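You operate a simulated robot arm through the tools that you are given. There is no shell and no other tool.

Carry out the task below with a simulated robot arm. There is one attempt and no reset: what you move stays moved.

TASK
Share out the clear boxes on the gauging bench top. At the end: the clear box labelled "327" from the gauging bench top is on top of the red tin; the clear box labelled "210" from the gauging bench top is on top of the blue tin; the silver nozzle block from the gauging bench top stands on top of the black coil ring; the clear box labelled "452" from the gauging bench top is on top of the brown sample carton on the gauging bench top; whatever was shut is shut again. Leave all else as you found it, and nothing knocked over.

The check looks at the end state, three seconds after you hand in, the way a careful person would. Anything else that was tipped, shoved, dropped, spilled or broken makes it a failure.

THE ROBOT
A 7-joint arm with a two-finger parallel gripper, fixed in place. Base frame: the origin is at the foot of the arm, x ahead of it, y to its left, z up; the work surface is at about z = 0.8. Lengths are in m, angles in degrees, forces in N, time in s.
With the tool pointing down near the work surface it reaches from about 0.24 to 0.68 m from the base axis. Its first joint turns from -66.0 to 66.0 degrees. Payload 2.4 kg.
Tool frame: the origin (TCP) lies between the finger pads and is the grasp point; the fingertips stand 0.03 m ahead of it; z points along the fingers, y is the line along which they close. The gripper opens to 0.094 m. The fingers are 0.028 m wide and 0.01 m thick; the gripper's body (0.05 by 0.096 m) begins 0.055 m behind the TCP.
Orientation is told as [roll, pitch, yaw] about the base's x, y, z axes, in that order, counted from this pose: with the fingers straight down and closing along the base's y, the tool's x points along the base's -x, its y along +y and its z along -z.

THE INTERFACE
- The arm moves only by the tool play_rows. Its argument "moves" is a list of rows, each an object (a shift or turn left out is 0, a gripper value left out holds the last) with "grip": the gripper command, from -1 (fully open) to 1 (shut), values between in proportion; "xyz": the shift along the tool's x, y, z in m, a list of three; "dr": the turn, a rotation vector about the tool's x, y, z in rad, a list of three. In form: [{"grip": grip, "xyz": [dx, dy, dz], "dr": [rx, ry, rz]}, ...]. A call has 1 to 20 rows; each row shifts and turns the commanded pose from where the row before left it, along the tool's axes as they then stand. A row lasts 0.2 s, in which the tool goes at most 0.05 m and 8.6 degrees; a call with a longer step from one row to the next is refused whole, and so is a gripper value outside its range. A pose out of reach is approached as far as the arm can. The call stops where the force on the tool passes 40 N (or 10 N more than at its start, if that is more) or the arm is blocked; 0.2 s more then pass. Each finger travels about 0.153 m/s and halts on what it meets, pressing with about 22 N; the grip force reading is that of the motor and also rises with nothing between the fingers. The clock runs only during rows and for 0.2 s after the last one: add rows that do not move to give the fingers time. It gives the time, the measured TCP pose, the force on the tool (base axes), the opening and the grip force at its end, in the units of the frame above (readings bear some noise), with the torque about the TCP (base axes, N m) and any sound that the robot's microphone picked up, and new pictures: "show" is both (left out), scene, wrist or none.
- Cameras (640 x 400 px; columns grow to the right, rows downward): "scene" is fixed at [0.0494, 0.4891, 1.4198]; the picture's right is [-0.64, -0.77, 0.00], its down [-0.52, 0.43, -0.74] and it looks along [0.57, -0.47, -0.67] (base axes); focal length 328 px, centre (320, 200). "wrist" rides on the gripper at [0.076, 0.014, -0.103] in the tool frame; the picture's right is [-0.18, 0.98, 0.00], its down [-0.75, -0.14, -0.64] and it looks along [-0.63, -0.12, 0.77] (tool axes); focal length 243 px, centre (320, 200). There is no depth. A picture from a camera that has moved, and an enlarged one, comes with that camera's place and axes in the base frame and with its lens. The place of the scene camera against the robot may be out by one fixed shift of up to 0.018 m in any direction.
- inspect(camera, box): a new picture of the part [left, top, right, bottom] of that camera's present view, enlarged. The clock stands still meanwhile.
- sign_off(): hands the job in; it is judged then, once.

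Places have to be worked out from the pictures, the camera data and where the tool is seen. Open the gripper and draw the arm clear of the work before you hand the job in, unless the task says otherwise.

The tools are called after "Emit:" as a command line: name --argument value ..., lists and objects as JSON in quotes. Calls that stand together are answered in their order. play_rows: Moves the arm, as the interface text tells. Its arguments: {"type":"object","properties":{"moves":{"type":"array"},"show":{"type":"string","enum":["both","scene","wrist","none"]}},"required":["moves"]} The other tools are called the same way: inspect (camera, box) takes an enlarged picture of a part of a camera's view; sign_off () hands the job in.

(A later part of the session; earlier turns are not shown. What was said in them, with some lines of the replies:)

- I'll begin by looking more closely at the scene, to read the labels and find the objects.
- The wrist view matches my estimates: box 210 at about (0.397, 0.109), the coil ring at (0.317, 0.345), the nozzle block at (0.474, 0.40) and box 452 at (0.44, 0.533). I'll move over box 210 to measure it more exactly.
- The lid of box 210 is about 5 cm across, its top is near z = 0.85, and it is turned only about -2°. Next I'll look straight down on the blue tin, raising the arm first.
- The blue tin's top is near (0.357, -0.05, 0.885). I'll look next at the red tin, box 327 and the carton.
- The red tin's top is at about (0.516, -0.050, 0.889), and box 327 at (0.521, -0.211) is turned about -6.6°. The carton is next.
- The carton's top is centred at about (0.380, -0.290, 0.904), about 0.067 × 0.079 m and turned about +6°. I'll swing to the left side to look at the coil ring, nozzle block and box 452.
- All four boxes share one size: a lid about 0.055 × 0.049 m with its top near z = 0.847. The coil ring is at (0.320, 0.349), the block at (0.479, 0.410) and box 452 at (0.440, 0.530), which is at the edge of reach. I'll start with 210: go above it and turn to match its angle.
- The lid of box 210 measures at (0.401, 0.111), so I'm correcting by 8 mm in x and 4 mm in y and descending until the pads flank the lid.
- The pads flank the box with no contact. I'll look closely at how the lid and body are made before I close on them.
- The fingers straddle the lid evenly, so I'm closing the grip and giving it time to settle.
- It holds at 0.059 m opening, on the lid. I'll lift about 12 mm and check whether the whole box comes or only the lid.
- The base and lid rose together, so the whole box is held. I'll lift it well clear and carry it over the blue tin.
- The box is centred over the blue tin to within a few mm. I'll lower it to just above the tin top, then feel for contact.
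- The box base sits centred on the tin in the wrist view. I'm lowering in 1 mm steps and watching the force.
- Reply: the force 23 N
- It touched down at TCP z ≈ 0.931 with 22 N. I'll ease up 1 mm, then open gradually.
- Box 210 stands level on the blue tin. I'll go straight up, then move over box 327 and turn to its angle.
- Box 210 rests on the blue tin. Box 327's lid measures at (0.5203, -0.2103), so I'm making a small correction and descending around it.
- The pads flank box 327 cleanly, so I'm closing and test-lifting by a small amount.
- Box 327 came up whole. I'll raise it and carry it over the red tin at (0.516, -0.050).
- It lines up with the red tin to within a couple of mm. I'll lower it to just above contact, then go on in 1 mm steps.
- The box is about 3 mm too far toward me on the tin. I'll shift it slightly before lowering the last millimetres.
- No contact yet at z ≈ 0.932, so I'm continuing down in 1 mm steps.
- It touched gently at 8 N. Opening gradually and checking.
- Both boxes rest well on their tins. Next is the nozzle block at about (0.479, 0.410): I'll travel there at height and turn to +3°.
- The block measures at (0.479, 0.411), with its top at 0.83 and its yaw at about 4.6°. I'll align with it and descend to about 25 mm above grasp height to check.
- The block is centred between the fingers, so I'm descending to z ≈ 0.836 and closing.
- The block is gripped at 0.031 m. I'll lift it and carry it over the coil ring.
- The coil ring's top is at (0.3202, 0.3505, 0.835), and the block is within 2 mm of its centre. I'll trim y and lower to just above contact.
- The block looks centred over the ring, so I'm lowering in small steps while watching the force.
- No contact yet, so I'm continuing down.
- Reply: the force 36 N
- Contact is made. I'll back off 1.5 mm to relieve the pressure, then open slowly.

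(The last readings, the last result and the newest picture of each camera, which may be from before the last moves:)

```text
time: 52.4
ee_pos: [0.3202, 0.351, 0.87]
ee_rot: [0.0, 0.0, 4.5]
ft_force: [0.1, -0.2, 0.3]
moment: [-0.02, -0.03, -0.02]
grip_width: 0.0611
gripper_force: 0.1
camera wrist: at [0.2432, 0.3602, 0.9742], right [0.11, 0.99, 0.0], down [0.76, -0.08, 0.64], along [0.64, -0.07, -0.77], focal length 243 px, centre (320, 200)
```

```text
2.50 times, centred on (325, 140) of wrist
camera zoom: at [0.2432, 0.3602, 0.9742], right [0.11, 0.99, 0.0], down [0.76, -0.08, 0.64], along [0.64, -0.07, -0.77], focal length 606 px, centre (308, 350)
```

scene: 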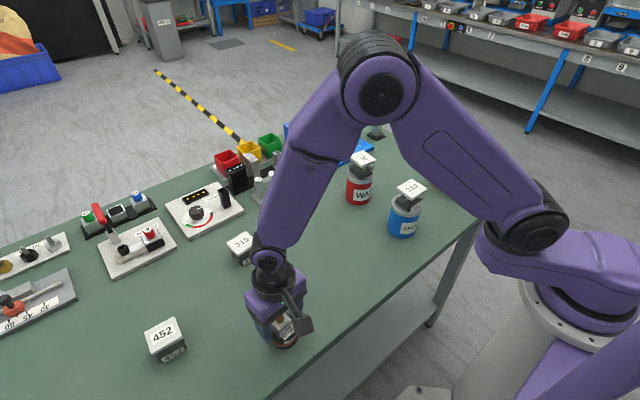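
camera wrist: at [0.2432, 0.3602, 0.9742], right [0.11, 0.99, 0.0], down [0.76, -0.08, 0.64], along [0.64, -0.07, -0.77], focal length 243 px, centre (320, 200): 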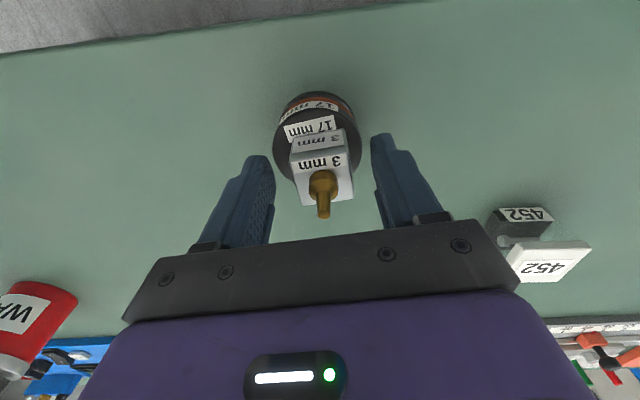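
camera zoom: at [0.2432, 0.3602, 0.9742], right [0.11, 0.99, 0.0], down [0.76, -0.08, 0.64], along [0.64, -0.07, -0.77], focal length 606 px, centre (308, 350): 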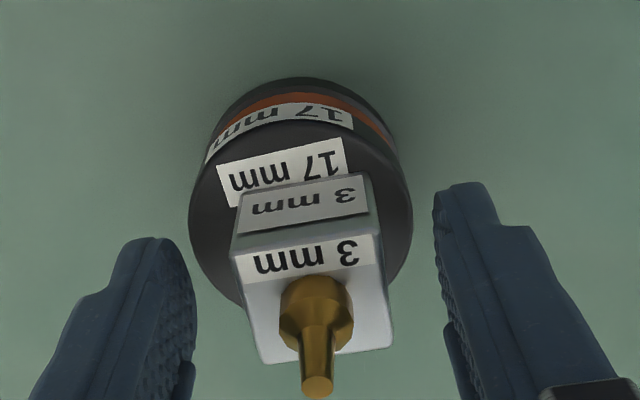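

The block now stands on the ring. I'll go straight up and move toward box 452, checking along the way whether the arm reaches that far.

Emit:
play_rows --moves '[{"grip": -0.3, "xyz": [0, 0, -0.015]}, {"xyz": [0, 0, -0.03]}, {"xyz": [0, 0, -0.035]}, {"xyz": [0, 0, -0.04]}, {"grip": -1, "xyz": [-0.0268, 0.0338, 0]}, {"xyz": [-0.0268, 0.0338, 0]}, {"xyz": [-0.0268, 0.0338, 0]}, {"xyz": [-0.0268, 0.0338, 0]}, {"xyz": [-0.0268, 0.0338, 0]}, {"dr": [0, 0, 0.0707]}, {"dr": [0, 0, 0.0707]}, {}]' --show "both"

Emit:
inspect --camera "wrist" --box '[260, 50, 400, 160]'

Emit:
inspect --camera "scene" --box '[230, 270, 330, 370]'

```text
time: 55.0
ee_pos: [0.4403, 0.5297, 0.991]
ee_rot: [0.0, 0.0, -3.5]
ft_force: [-0.6, 0.0, 0.0]
moment: [0.06, -0.01, 0.0]
grip_width: 0.0941
gripper_force: 0.1
camera wrist: at [0.3647, 0.5491, 1.0943], right [0.25, 0.97, 0.0], down [0.74, -0.19, 0.64], along [0.62, -0.16, -0.77], focal length 243 px, centre (320, 200)
```

scene: 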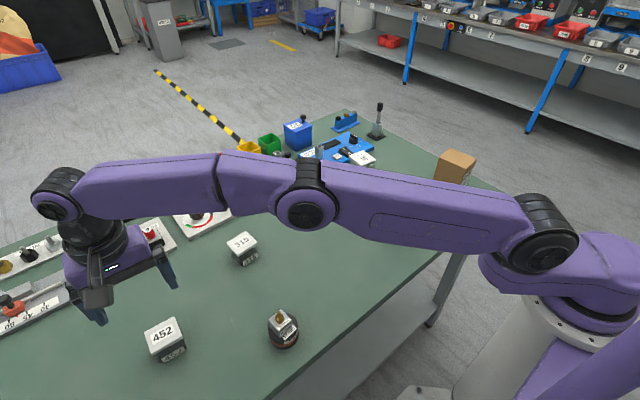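
wrist: 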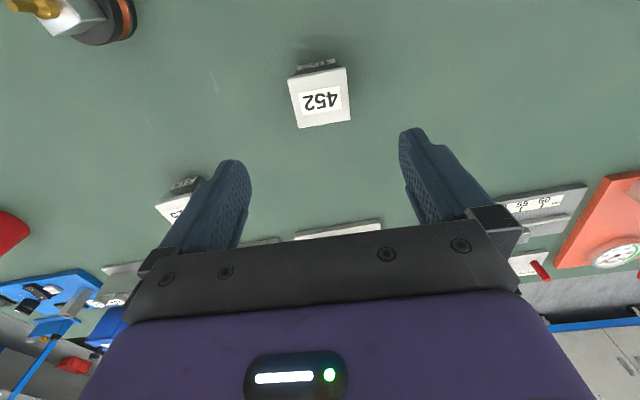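

```text
3.64 times, centred on (330, 105) of wrist
camera zoom: at [0.3647, 0.5491, 1.0943], right [0.25, 0.97, 0.0], down [0.74, -0.19, 0.64], along [0.62, -0.16, -0.77], focal length 882 px, centre (284, 546)
```

zoom: 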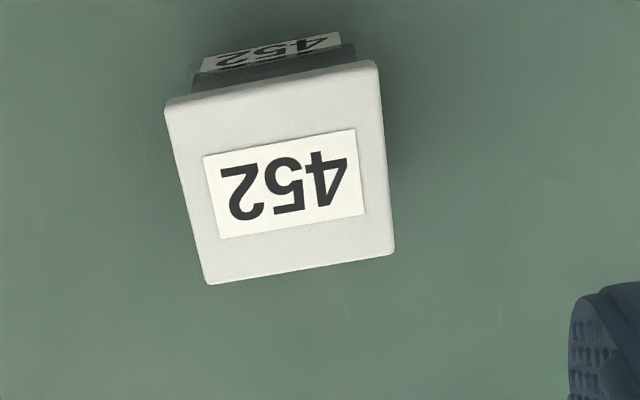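

```text
4.00 times, centred on (280, 320) of scene
camera zoom: at [0.0494, 0.4891, 1.4198], right [-0.64, -0.77, 0.0], down [-0.52, 0.43, -0.74], along [0.57, -0.47, -0.67], focal length 1312 px, centre (480, -280)
```

zoom: 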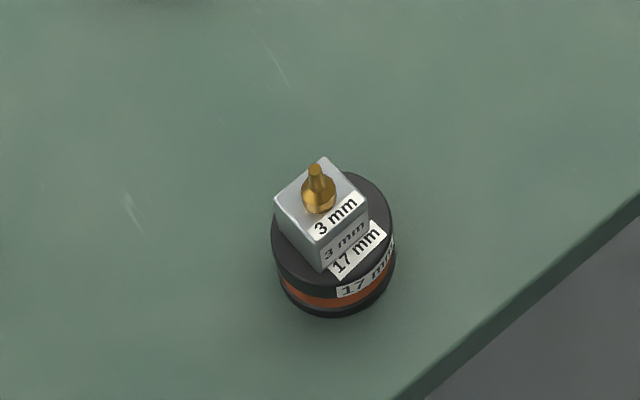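

The block stands well on the ring, and the arm reached the hover over 452, which is within 1–2 mm of the lid centre. I'll descend in stages and watch whether the pose holds.

Emit:
play_rows --moves '[{"grip": -1, "xyz": [-0.0013, 0, 0.02], "dr": [0, 0, 0.008]}, {"xyz": [0, 0, 0.025]}, {"xyz": [0, 0, 0.025]}, {"xyz": [0, 0, 0.02]}, {}]' --show "wrist"

```text
time: 56.2
ee_pos: [0.4403, 0.5307, 0.9005]
ee_rot: [0.1, -0.1, -4.0]
ft_force: [-1.1, 0.0, 0.3]
moment: [-0.01, -0.02, 0.0]
grip_width: 0.0937
gripper_force: 0.2
camera wrist: at [0.3664, 0.55, 1.0036], right [0.25, 0.97, 0.0], down [0.74, -0.19, 0.64], along [0.62, -0.16, -0.77], focal length 243 px, centre (320, 200)
```

wrist: 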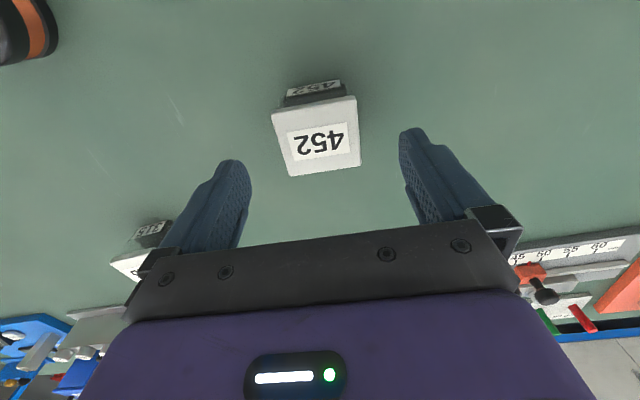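

The pose holds at z = 0.90 and box 452 is centred between the fingers. Descending to grasp height.

Emit:
play_rows --moves '[{"grip": -1, "xyz": [0, 0, 0.02]}, {"xyz": [0, 0, 0.02]}, {"xyz": [0, 0, 0.01]}, {"xyz": [0, 0, 0.009]}, {}]' --show "both"

Emit:
inspect --camera "wrist" --box '[230, 90, 430, 250]'

```text
time: 57.4
ee_pos: [0.4409, 0.5308, 0.8417]
ee_rot: [-0.1, -0.1, -3.9]
ft_force: [0.0, 0.5, 0.6]
moment: [0.0, 0.01, -0.03]
grip_width: 0.094
gripper_force: 0.1
camera wrist: at [0.3666, 0.5508, 0.9447], right [0.25, 0.97, 0.0], down [0.74, -0.19, 0.64], along [0.62, -0.16, -0.77], focal length 243 px, centre (320, 200)
```

scene: 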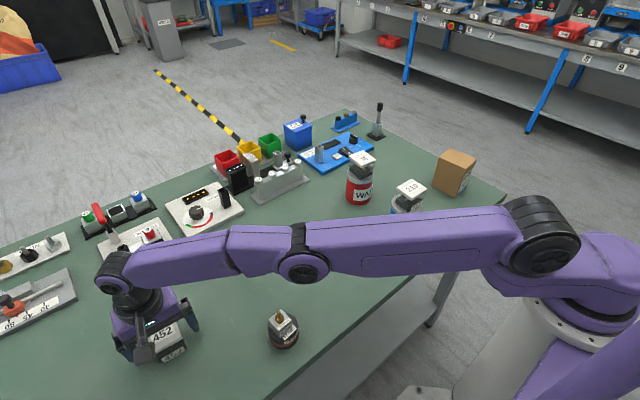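
wrist: 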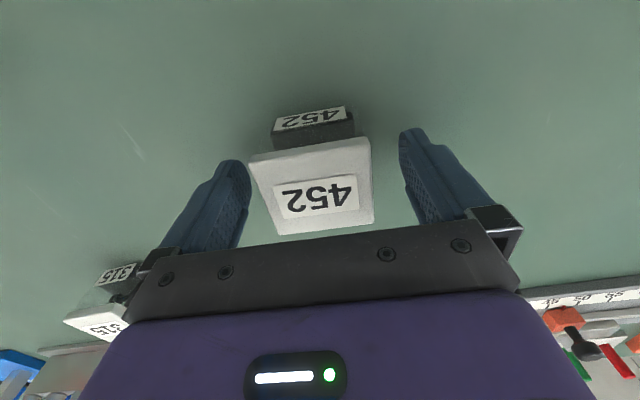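

```text
2.50 times, centred on (330, 170) of wrist
camera zoom: at [0.3666, 0.5508, 0.9447], right [0.25, 0.97, 0.0], down [0.74, -0.19, 0.64], along [0.62, -0.16, -0.77], focal length 606 px, centre (295, 275)
```

zoom: 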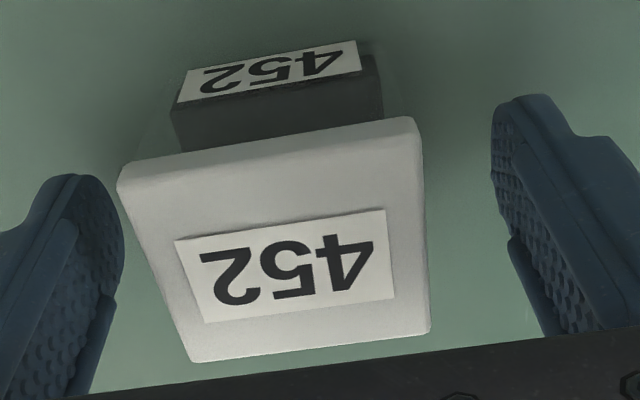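

Reached at z = 0.8417. A 1.5 mm centring nudge, then I'll close and test-lift.

Emit:
play_rows --moves '[{"grip": -1, "xyz": [0, -0.0015, 0]}, {"grip": -0.5}, {"grip": 1}, {"grip": 1}, {"grip": 1}, {"xyz": [0, 0, -0.004]}, {"xyz": [0, 0, -0.004]}, {"xyz": [0, 0, -0.004]}, {}]' --show "wrist"

Emit:
inspect --camera "wrist" --box '[230, 90, 430, 250]'

Emit:
inspect --camera "scene" --box '[100, 270, 220, 390]'

```text
time: 59.4
ee_pos: [0.4415, 0.5298, 0.8539]
ee_rot: [0.0, 0.0, -4.0]
ft_force: [0.5, -0.4, -1.3]
moment: [0.05, 0.02, 0.01]
grip_width: 0.059
gripper_force: 22.5
camera wrist: at [0.3671, 0.5494, 0.9571], right [0.25, 0.97, 0.0], down [0.74, -0.19, 0.64], along [0.62, -0.16, -0.77], focal length 243 px, centre (320, 200)
```

wrist: 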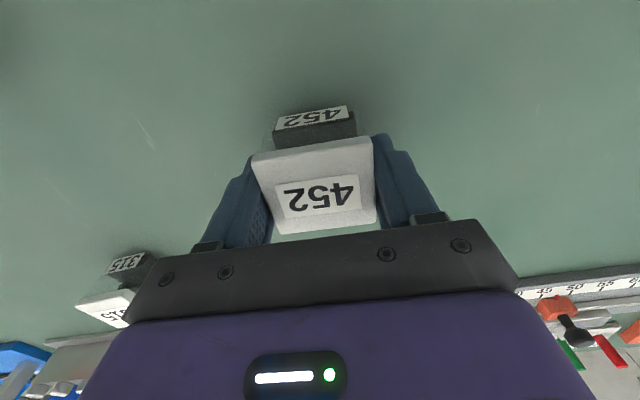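

```text
2.50 times, centred on (330, 170) of wrist
camera zoom: at [0.3671, 0.5494, 0.9571], right [0.25, 0.97, 0.0], down [0.74, -0.19, 0.64], along [0.62, -0.16, -0.77], focal length 606 px, centre (295, 275)
```

zoom: 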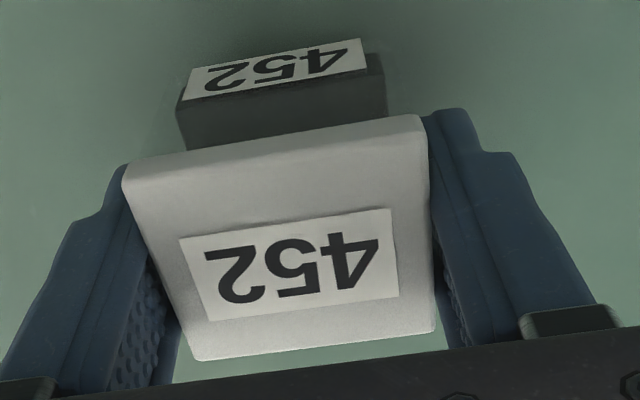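

```text
3.33 times, centred on (160, 330) of scene
camera zoom: at [0.0494, 0.4891, 1.4197], right [-0.64, -0.77, 0.0], down [-0.52, 0.43, -0.74], along [0.57, -0.47, -0.67], focal length 1094 px, centre (853, -233)
```

zoom: 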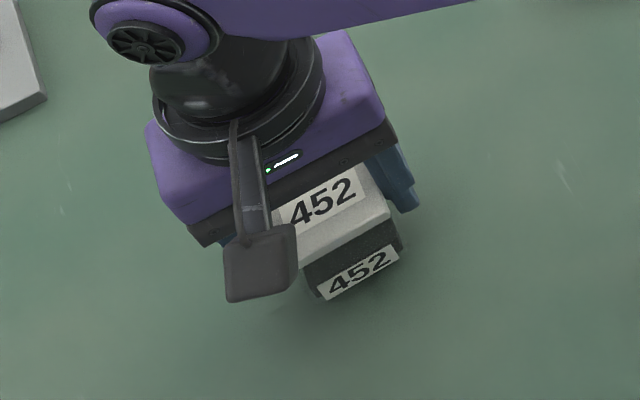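

The whole box is held. I'll lift it to about z = 1.03 and carry it across toward the carton, well above everything.

Emit:
play_rows --moves '[{"grip": 1, "xyz": [0, 0, -0.02]}, {"xyz": [0, 0, -0.03]}, {"xyz": [0, 0, -0.035]}, {"xyz": [0, 0, -0.035]}, {"xyz": [0.0, -0.02, -0.03]}, {"xyz": [0.0, -0.03, -0.026]}, {"xyz": [0.0002, -0.04, 0]}, {"xyz": [0.0002, -0.04, 0]}, {"xyz": [0.0002, -0.04, 0]}, {"xyz": [0.0002, -0.04, 0]}, {"xyz": [0.0002, -0.04, 0]}, {"xyz": [0.0002, -0.04, 0]}, {"xyz": [0.0002, -0.04, 0]}, {"xyz": [0.0002, -0.04, 0]}, {}]' --show "both"

```text
time: 62.6
ee_pos: [0.4145, 0.1598, 1.0277]
ee_rot: [0.0, 0.1, -4.1]
ft_force: [-0.2, 0.8, -1.1]
moment: [-0.01, 0.03, -0.03]
grip_width: 0.0587
gripper_force: 22.1
camera wrist: at [0.3407, 0.179, 1.1316], right [0.25, 0.97, 0.0], down [0.74, -0.19, 0.64], along [0.62, -0.16, -0.77], focal length 243 px, centre (320, 200)
```

scene: 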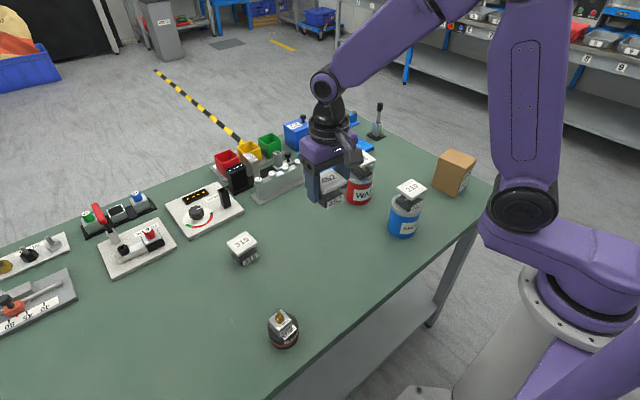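
wrist: 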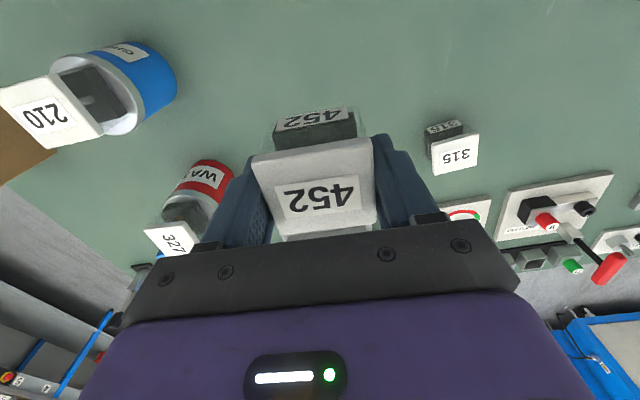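

The box is steady, and I'm continuing to the carton and turning it to line up with the carton (+6°).

Emit:
play_rows --moves '[{"grip": 1, "xyz": [0.0003, -0.0375, 0]}, {"xyz": [0.0003, -0.0375, 0]}, {"xyz": [0.0003, -0.0375, 0]}, {"xyz": [0.0003, -0.0375, 0]}, {"xyz": [0.0003, -0.0375, 0]}, {"xyz": [0.0003, -0.0375, 0]}, {"xyz": [0.0003, -0.0375, 0]}, {"xyz": [0.0003, -0.0375, 0]}, {"xyz": [0.0003, -0.0375, 0]}, {"xyz": [0.0003, -0.0375, 0]}, {"xyz": [0.0003, -0.0375, 0]}, {"xyz": [0.0003, -0.0375, 0]}, {"dr": [0, 0, -0.06]}, {"dr": [0, 0, -0.06]}, {"dr": [0, 0, -0.055]}, {}, {}]' --show "both"

Emit:
inspect --camera "wrist" --box '[240, 30, 400, 160]'

Emit:
inspect --camera "scene" --box '[390, 90, 510, 210]'

```text
time: 66.2
ee_pos: [0.3804, -0.2891, 1.0294]
ee_rot: [-0.1, 0.0, 6.1]
ft_force: [0.5, 0.7, -1.4]
moment: [0.01, -0.01, 0.01]
grip_width: 0.0587
gripper_force: 22.0
camera wrist: at [0.3028, -0.2824, 1.1332], right [0.08, 1.0, 0.0], down [0.76, -0.06, 0.64], along [0.64, -0.05, -0.77], focal length 243 px, centre (320, 200)
```

scene: 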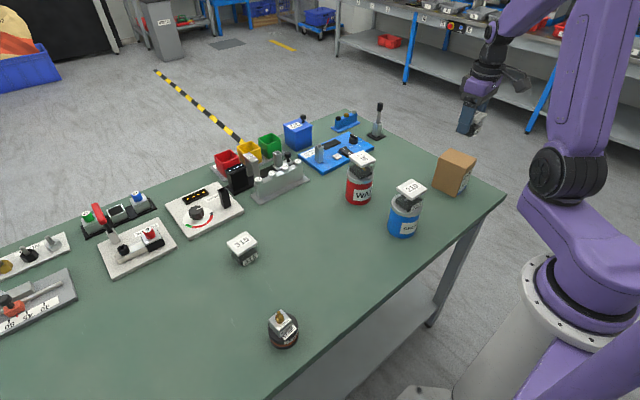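
wrist: 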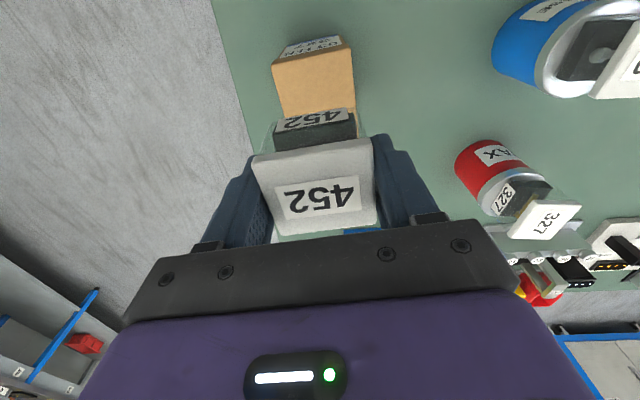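

```text
3.08 times, centred on (320, 95) of wrist
camera zoom: at [0.3028, -0.2824, 1.1332], right [0.08, 1.0, 0.0], down [0.76, -0.06, 0.64], along [0.64, -0.05, -0.77], focal length 746 px, centre (320, 523)
```

zoom: 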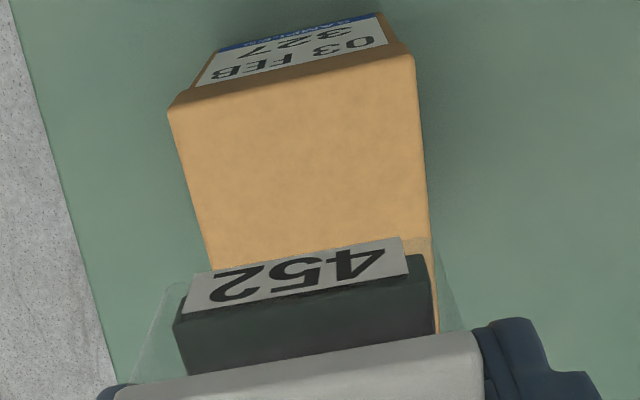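

```text
3.33 times, centred on (450, 150) of scene
camera zoom: at [0.0494, 0.4891, 1.4198], right [-0.64, -0.77, 0.0], down [-0.52, 0.43, -0.74], along [0.57, -0.47, -0.67], focal length 1094 px, centre (-113, 367)
```

zoom: 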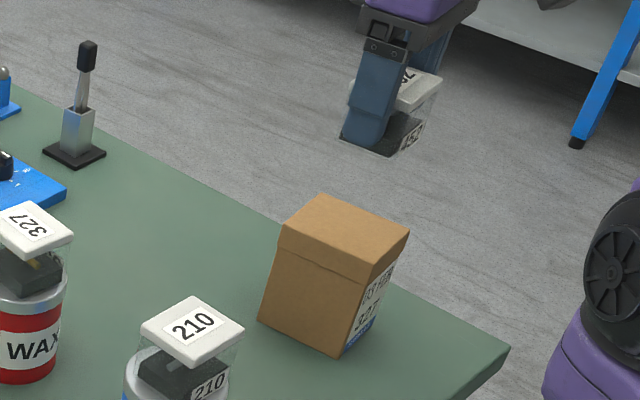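

The carton measures at (0.379, -0.290), within about 1.5 mm of the tool. I'll lower box 452 to just above the carton top.

Emit:
play_rows --moves '[{"grip": 1, "xyz": [0.0005, -0.0012, 0.02]}, {"xyz": [0, 0, 0.02]}, {"xyz": [0, 0, 0.015]}, {"xyz": [0, 0, 0.012]}, {"xyz": [0, 0, 0.007]}, {}]' --show "both"

Emit:
inspect --camera "wrist" --box '[240, 50, 400, 180]'

Emit:
inspect --camera "scene" --box '[400, 110, 500, 210]'

```text
time: 67.6
ee_pos: [0.3782, -0.2902, 0.9564]
ee_rot: [0.1, 0.0, 6.0]
ft_force: [-0.1, -0.2, -1.4]
moment: [0.0, 0.0, -0.01]
grip_width: 0.0585
gripper_force: 22.6
camera wrist: at [0.3021, -0.2834, 1.0597], right [0.08, 1.0, 0.0], down [0.76, -0.06, 0.64], along [0.64, -0.05, -0.77], focal length 243 px, centre (320, 200)
```

scene: 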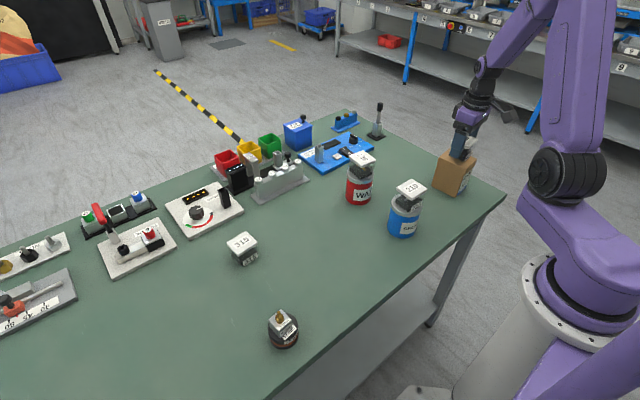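
wrist: 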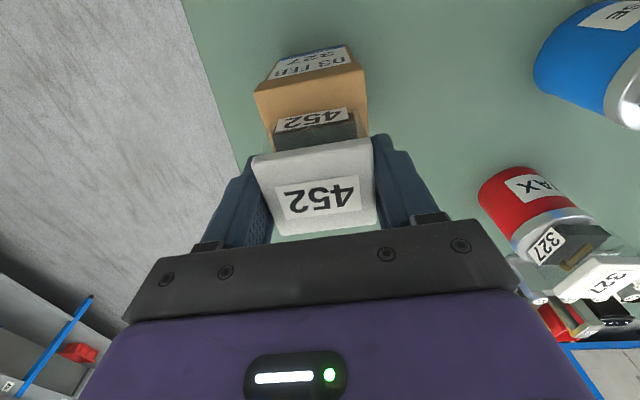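

```text
3.08 times, centred on (320, 115) of wrist
camera zoom: at [0.3021, -0.2834, 1.0597], right [0.08, 1.0, 0.0], down [0.76, -0.06, 0.64], along [0.64, -0.05, -0.77], focal length 746 px, centre (320, 462)
```

zoom: 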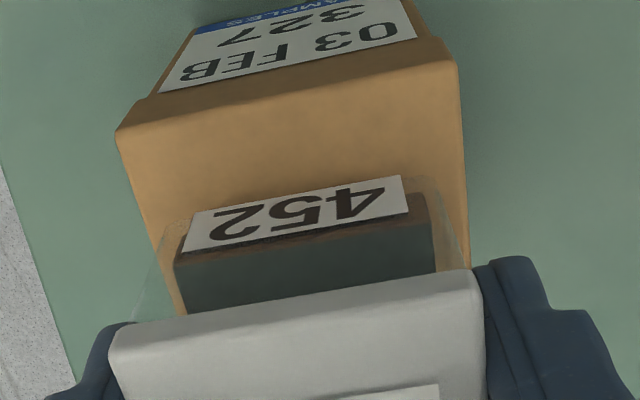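

```text
4.00 times, centred on (450, 160) of scene
camera zoom: at [0.0494, 0.4891, 1.4198], right [-0.64, -0.77, 0.0], down [-0.52, 0.43, -0.74], along [0.57, -0.47, -0.67], focal length 1312 px, centre (-200, 360)
```

zoom: 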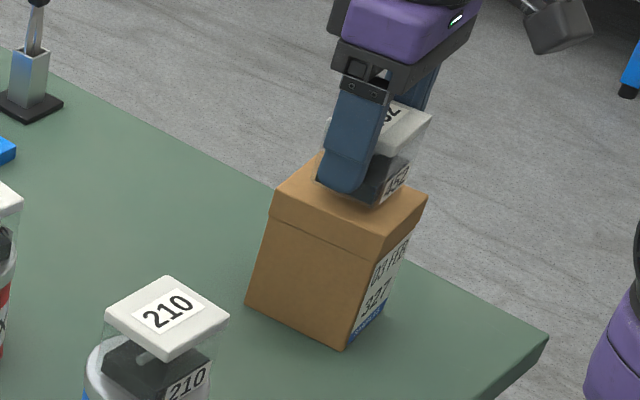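

Box 452 sits well inside the carton top. I'm lowering the last millimetres with force checks.

Emit:
play_rows --moves '[{"grip": 1, "xyz": [0, 0, 0.002]}, {"xyz": [0, 0, 0.002]}, {"xyz": [0, 0, 0.002]}, {}]' --show "none"

Emit:
play_rows --moves '[{"grip": 1, "xyz": [0, 0, 0.001]}, {}]' --show "none"

```text
time: 68.6
ee_pos: [0.3793, -0.2899, 0.9499]
ee_rot: [0.1, 0.0, 6.0]
ft_force: [0.4, 0.2, -1.1]
moment: [0.0, 0.0, 0.01]
grip_width: 0.0588
gripper_force: 21.5
```

```text
time: 69.2
ee_pos: [0.3794, -0.2896, 0.9485]
ee_rot: [0.0, 0.0, 6.0]
ft_force: [0.6, 0.4, -1.3]
moment: [-0.04, 0.02, -0.01]
grip_width: 0.0588
gripper_force: 21.9
```

Still no contact, so I'm going another millimetre down.

Emit:
play_rows --moves '[{"grip": 1, "xyz": [0, 0, 0.001]}, {}]' --show "none"

```text
time: 69.8
ee_pos: [0.3804, -0.2901, 0.9479]
ee_rot: [0.0, 0.0, 6.0]
ft_force: [0.0, -0.5, -0.3]
moment: [0.02, 0.02, -0.02]
grip_width: 0.0587
gripper_force: 21.4
```

The force is just beginning to change. One more small step.

Emit:
play_rows --moves '[{"grip": 1, "xyz": [0, 0, 0.0007]}, {}]' --show "none"

```text
time: 70.4
ee_pos: [0.3793, -0.2902, 0.9473]
ee_rot: [0.1, 0.0, 6.1]
ft_force: [-0.5, 0.9, 4.7]
moment: [-0.01, -0.01, 0.03]
grip_width: 0.0589
gripper_force: 22.1
```

Contact is gentle at about 5 N. Opening gradually, then rising straight up.

Emit:
play_rows --moves '[{"grip": 1}, {"grip": -0.3}, {"grip": -0.45}, {"grip": -0.7}, {"grip": -1}, {"grip": -1}, {"xyz": [0, 0, -0.015]}, {"xyz": [0, 0, -0.03]}, {"xyz": [0, 0, -0.035]}, {"xyz": [0, 0, -0.04]}, {}]' --show "both"

Emit:
inspect --camera "wrist" --box '[240, 30, 400, 160]'

Emit:
inspect --camera "scene" --box '[330, 120, 500, 250]'

```text
time: 72.8
ee_pos: [0.3807, -0.2893, 1.0677]
ee_rot: [0.0, 0.0, 5.9]
ft_force: [-0.3, -0.2, 0.2]
moment: [-0.02, -0.02, 0.01]
grip_width: 0.0944
gripper_force: 0.1
camera wrist: at [0.3027, -0.2833, 1.1709], right [0.08, 1.0, 0.0], down [0.76, -0.06, 0.64], along [0.64, -0.05, -0.77], focal length 243 px, centre (320, 200)
```

scene: 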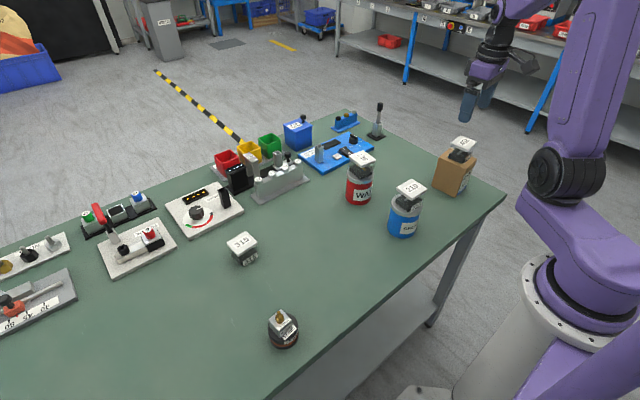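
wrist: 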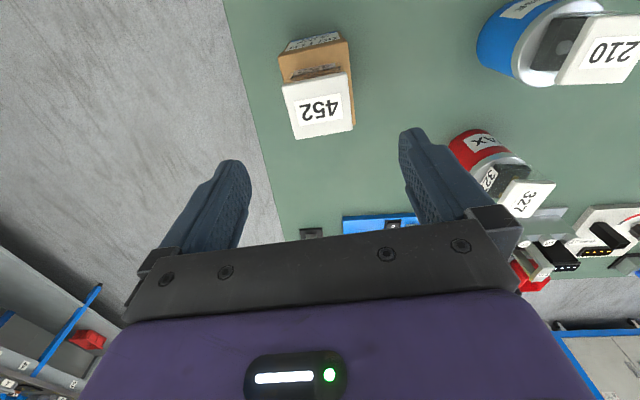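

```text
3.08 times, centred on (320, 95) of wrist
camera zoom: at [0.3027, -0.2833, 1.1709], right [0.08, 1.0, 0.0], down [0.76, -0.06, 0.64], along [0.64, -0.05, -0.77], focal length 746 px, centre (320, 523)
```

zoom: 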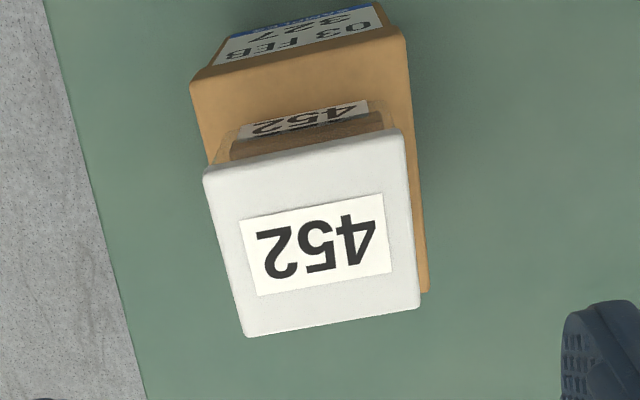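

```text
3.08 times, centred on (415, 185) of scene
camera zoom: at [0.0494, 0.4891, 1.4198], right [-0.64, -0.77, 0.0], down [-0.52, 0.43, -0.74], along [0.57, -0.47, -0.67], focal length 1010 px, centre (28, 246)
```

zoom: 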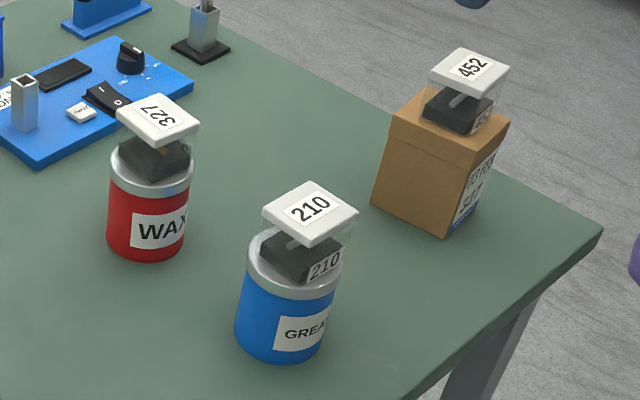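

All four items are in place, with lids on and standing level. I'll take the arm up and back to its starting position, clear of everything, and make a final check.

Emit:
play_rows --moves '[{"grip": -1, "xyz": [0, 0, -0.03]}, {"xyz": [0, 0, -0.025]}, {"xyz": [-0.0023, 0.0398, 0]}, {"xyz": [-0.0023, 0.0398, 0]}, {"xyz": [-0.0023, 0.0398, 0]}, {"xyz": [-0.0023, 0.0398, 0]}, {"xyz": [-0.0023, 0.0398, 0]}, {"xyz": [-0.0023, 0.0398, 0]}, {"xyz": [-0.0023, 0.0398, 0]}, {"xyz": [-0.0023, 0.0398, 0]}, {"xyz": [-0.0023, 0.0398, 0]}, {"xyz": [-0.0023, 0.0398, 0]}, {"xyz": [-0.0023, 0.0398, 0]}, {"dr": [0, 0, 0.105]}, {}, {}]' --show "both"

Emit:
inspect --camera "scene" --box '[330, 120, 500, 250]'

Emit:
inspect --camera "scene" --box '[200, 210, 350, 370]'

Emit:
inspect --camera "scene" --box '[0, 160, 250, 340]'

Emit:
inspect --camera "scene" --box '[200, 100, 400, 220]'

```text
time: 76.2
ee_pos: [0.3597, 0.1489, 1.1203]
ee_rot: [0.0, 0.0, 0.0]
ft_force: [-0.3, 0.8, -0.1]
moment: [-0.02, 0.0, 0.0]
grip_width: 0.094
gripper_force: 0.1
camera wrist: at [0.2839, 0.1626, 1.225], right [0.18, 0.98, 0.0], down [0.75, -0.14, 0.64], along [0.63, -0.12, -0.77], focal length 243 px, centre (320, 200)
```

scene: 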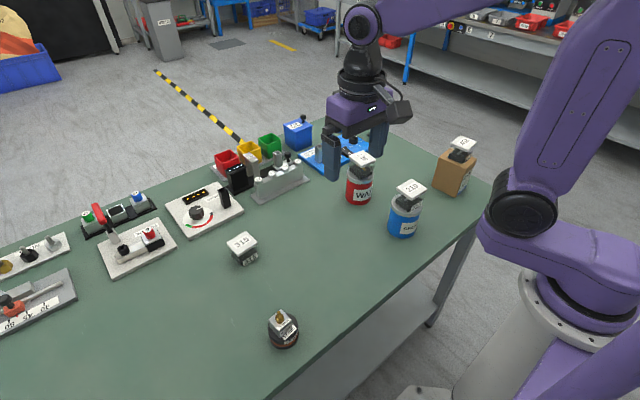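
wrist: 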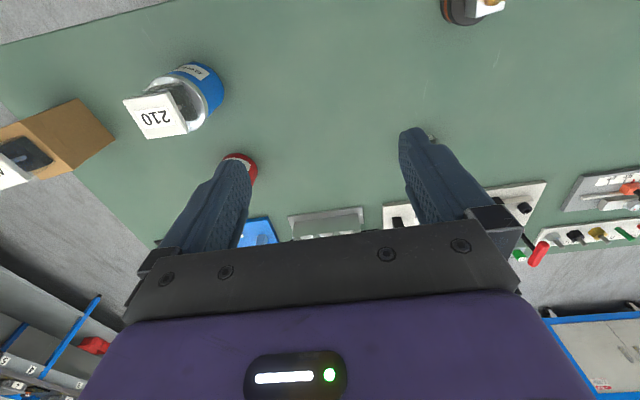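

```text
3.08 times, centred on (415, 185) of scene
camera zoom: at [0.0494, 0.4891, 1.4198], right [-0.64, -0.77, 0.0], down [-0.52, 0.43, -0.74], along [0.57, -0.47, -0.67], focal length 1010 px, centre (28, 246)
```

zoom: 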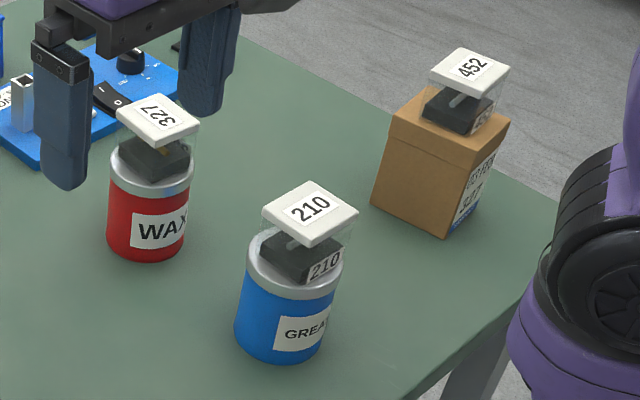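

```text
2.50 times, centred on (275, 290) of scene
camera zoom: at [0.0494, 0.4891, 1.4198], right [-0.64, -0.77, 0.0], down [-0.52, 0.43, -0.74], along [0.57, -0.47, -0.67], focal length 820 px, centre (432, -25)
```

zoom: 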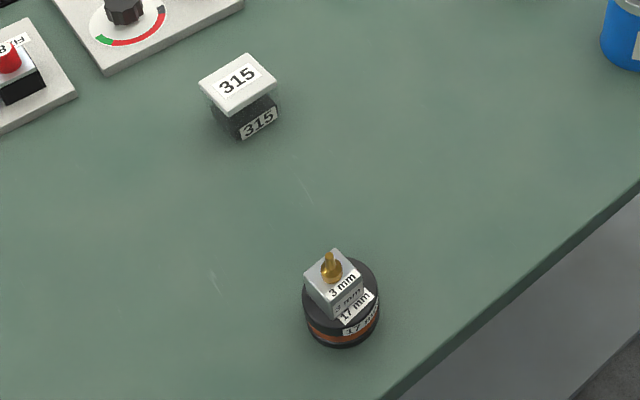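

```text
2.22 times, centred on (125, 250) of scene
camera zoom: at [0.0494, 0.4891, 1.4198], right [-0.64, -0.77, 0.0], down [-0.52, 0.43, -0.74], along [0.57, -0.47, -0.67], focal length 729 px, centre (753, 89)
```

zoom: 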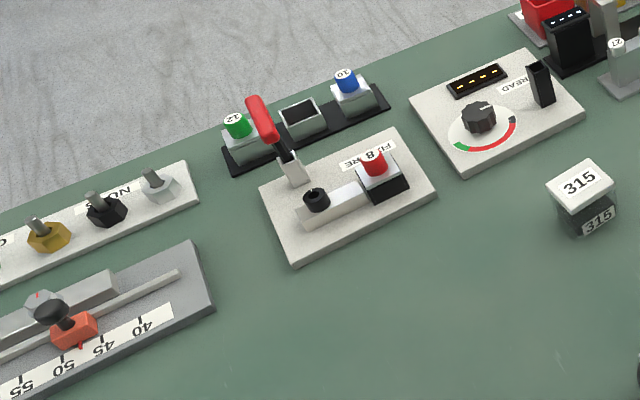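

```text
3.20 times, centred on (300, 160) of scene
camera zoom: at [0.0494, 0.4891, 1.4198], right [-0.64, -0.77, 0.0], down [-0.52, 0.43, -0.74], along [0.57, -0.47, -0.67], focal length 1050 px, centre (384, 328)
```

zoom: 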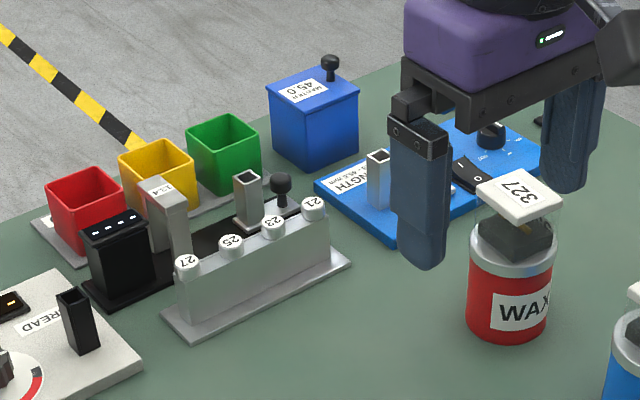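

The final pictures show 327 on the red tin, 210 on the blue tin, the nozzle block upright on the coil ring and 452 on the carton. The lids are all shut, 315 and the fixtures have not moved, and the gripper is open and clear, so I'm handing in.

Emit:
sign_off

```text
The job is handed in.
```

All four items are where you asked, and I've handed the job in. I don't have the check's result.

- **Box 327:** on top of the red tin.
- **Box 210:** on top of the blue tin. It sits a few millimetres off centre but looks level and fully supported.
- **Silver nozzle block:** standing upright on the black coil ring, about 2–3 mm off centre.
- **Box 452:** on top of the brown sample carton.

I lifted each box by its lid edges, and the lids stayed shut throughout. In the final pictures, box 315 and the fixtures look as they did at the start, and nothing is knocked over. The gripper is open and the arm is back at its starting position, clear of the work.
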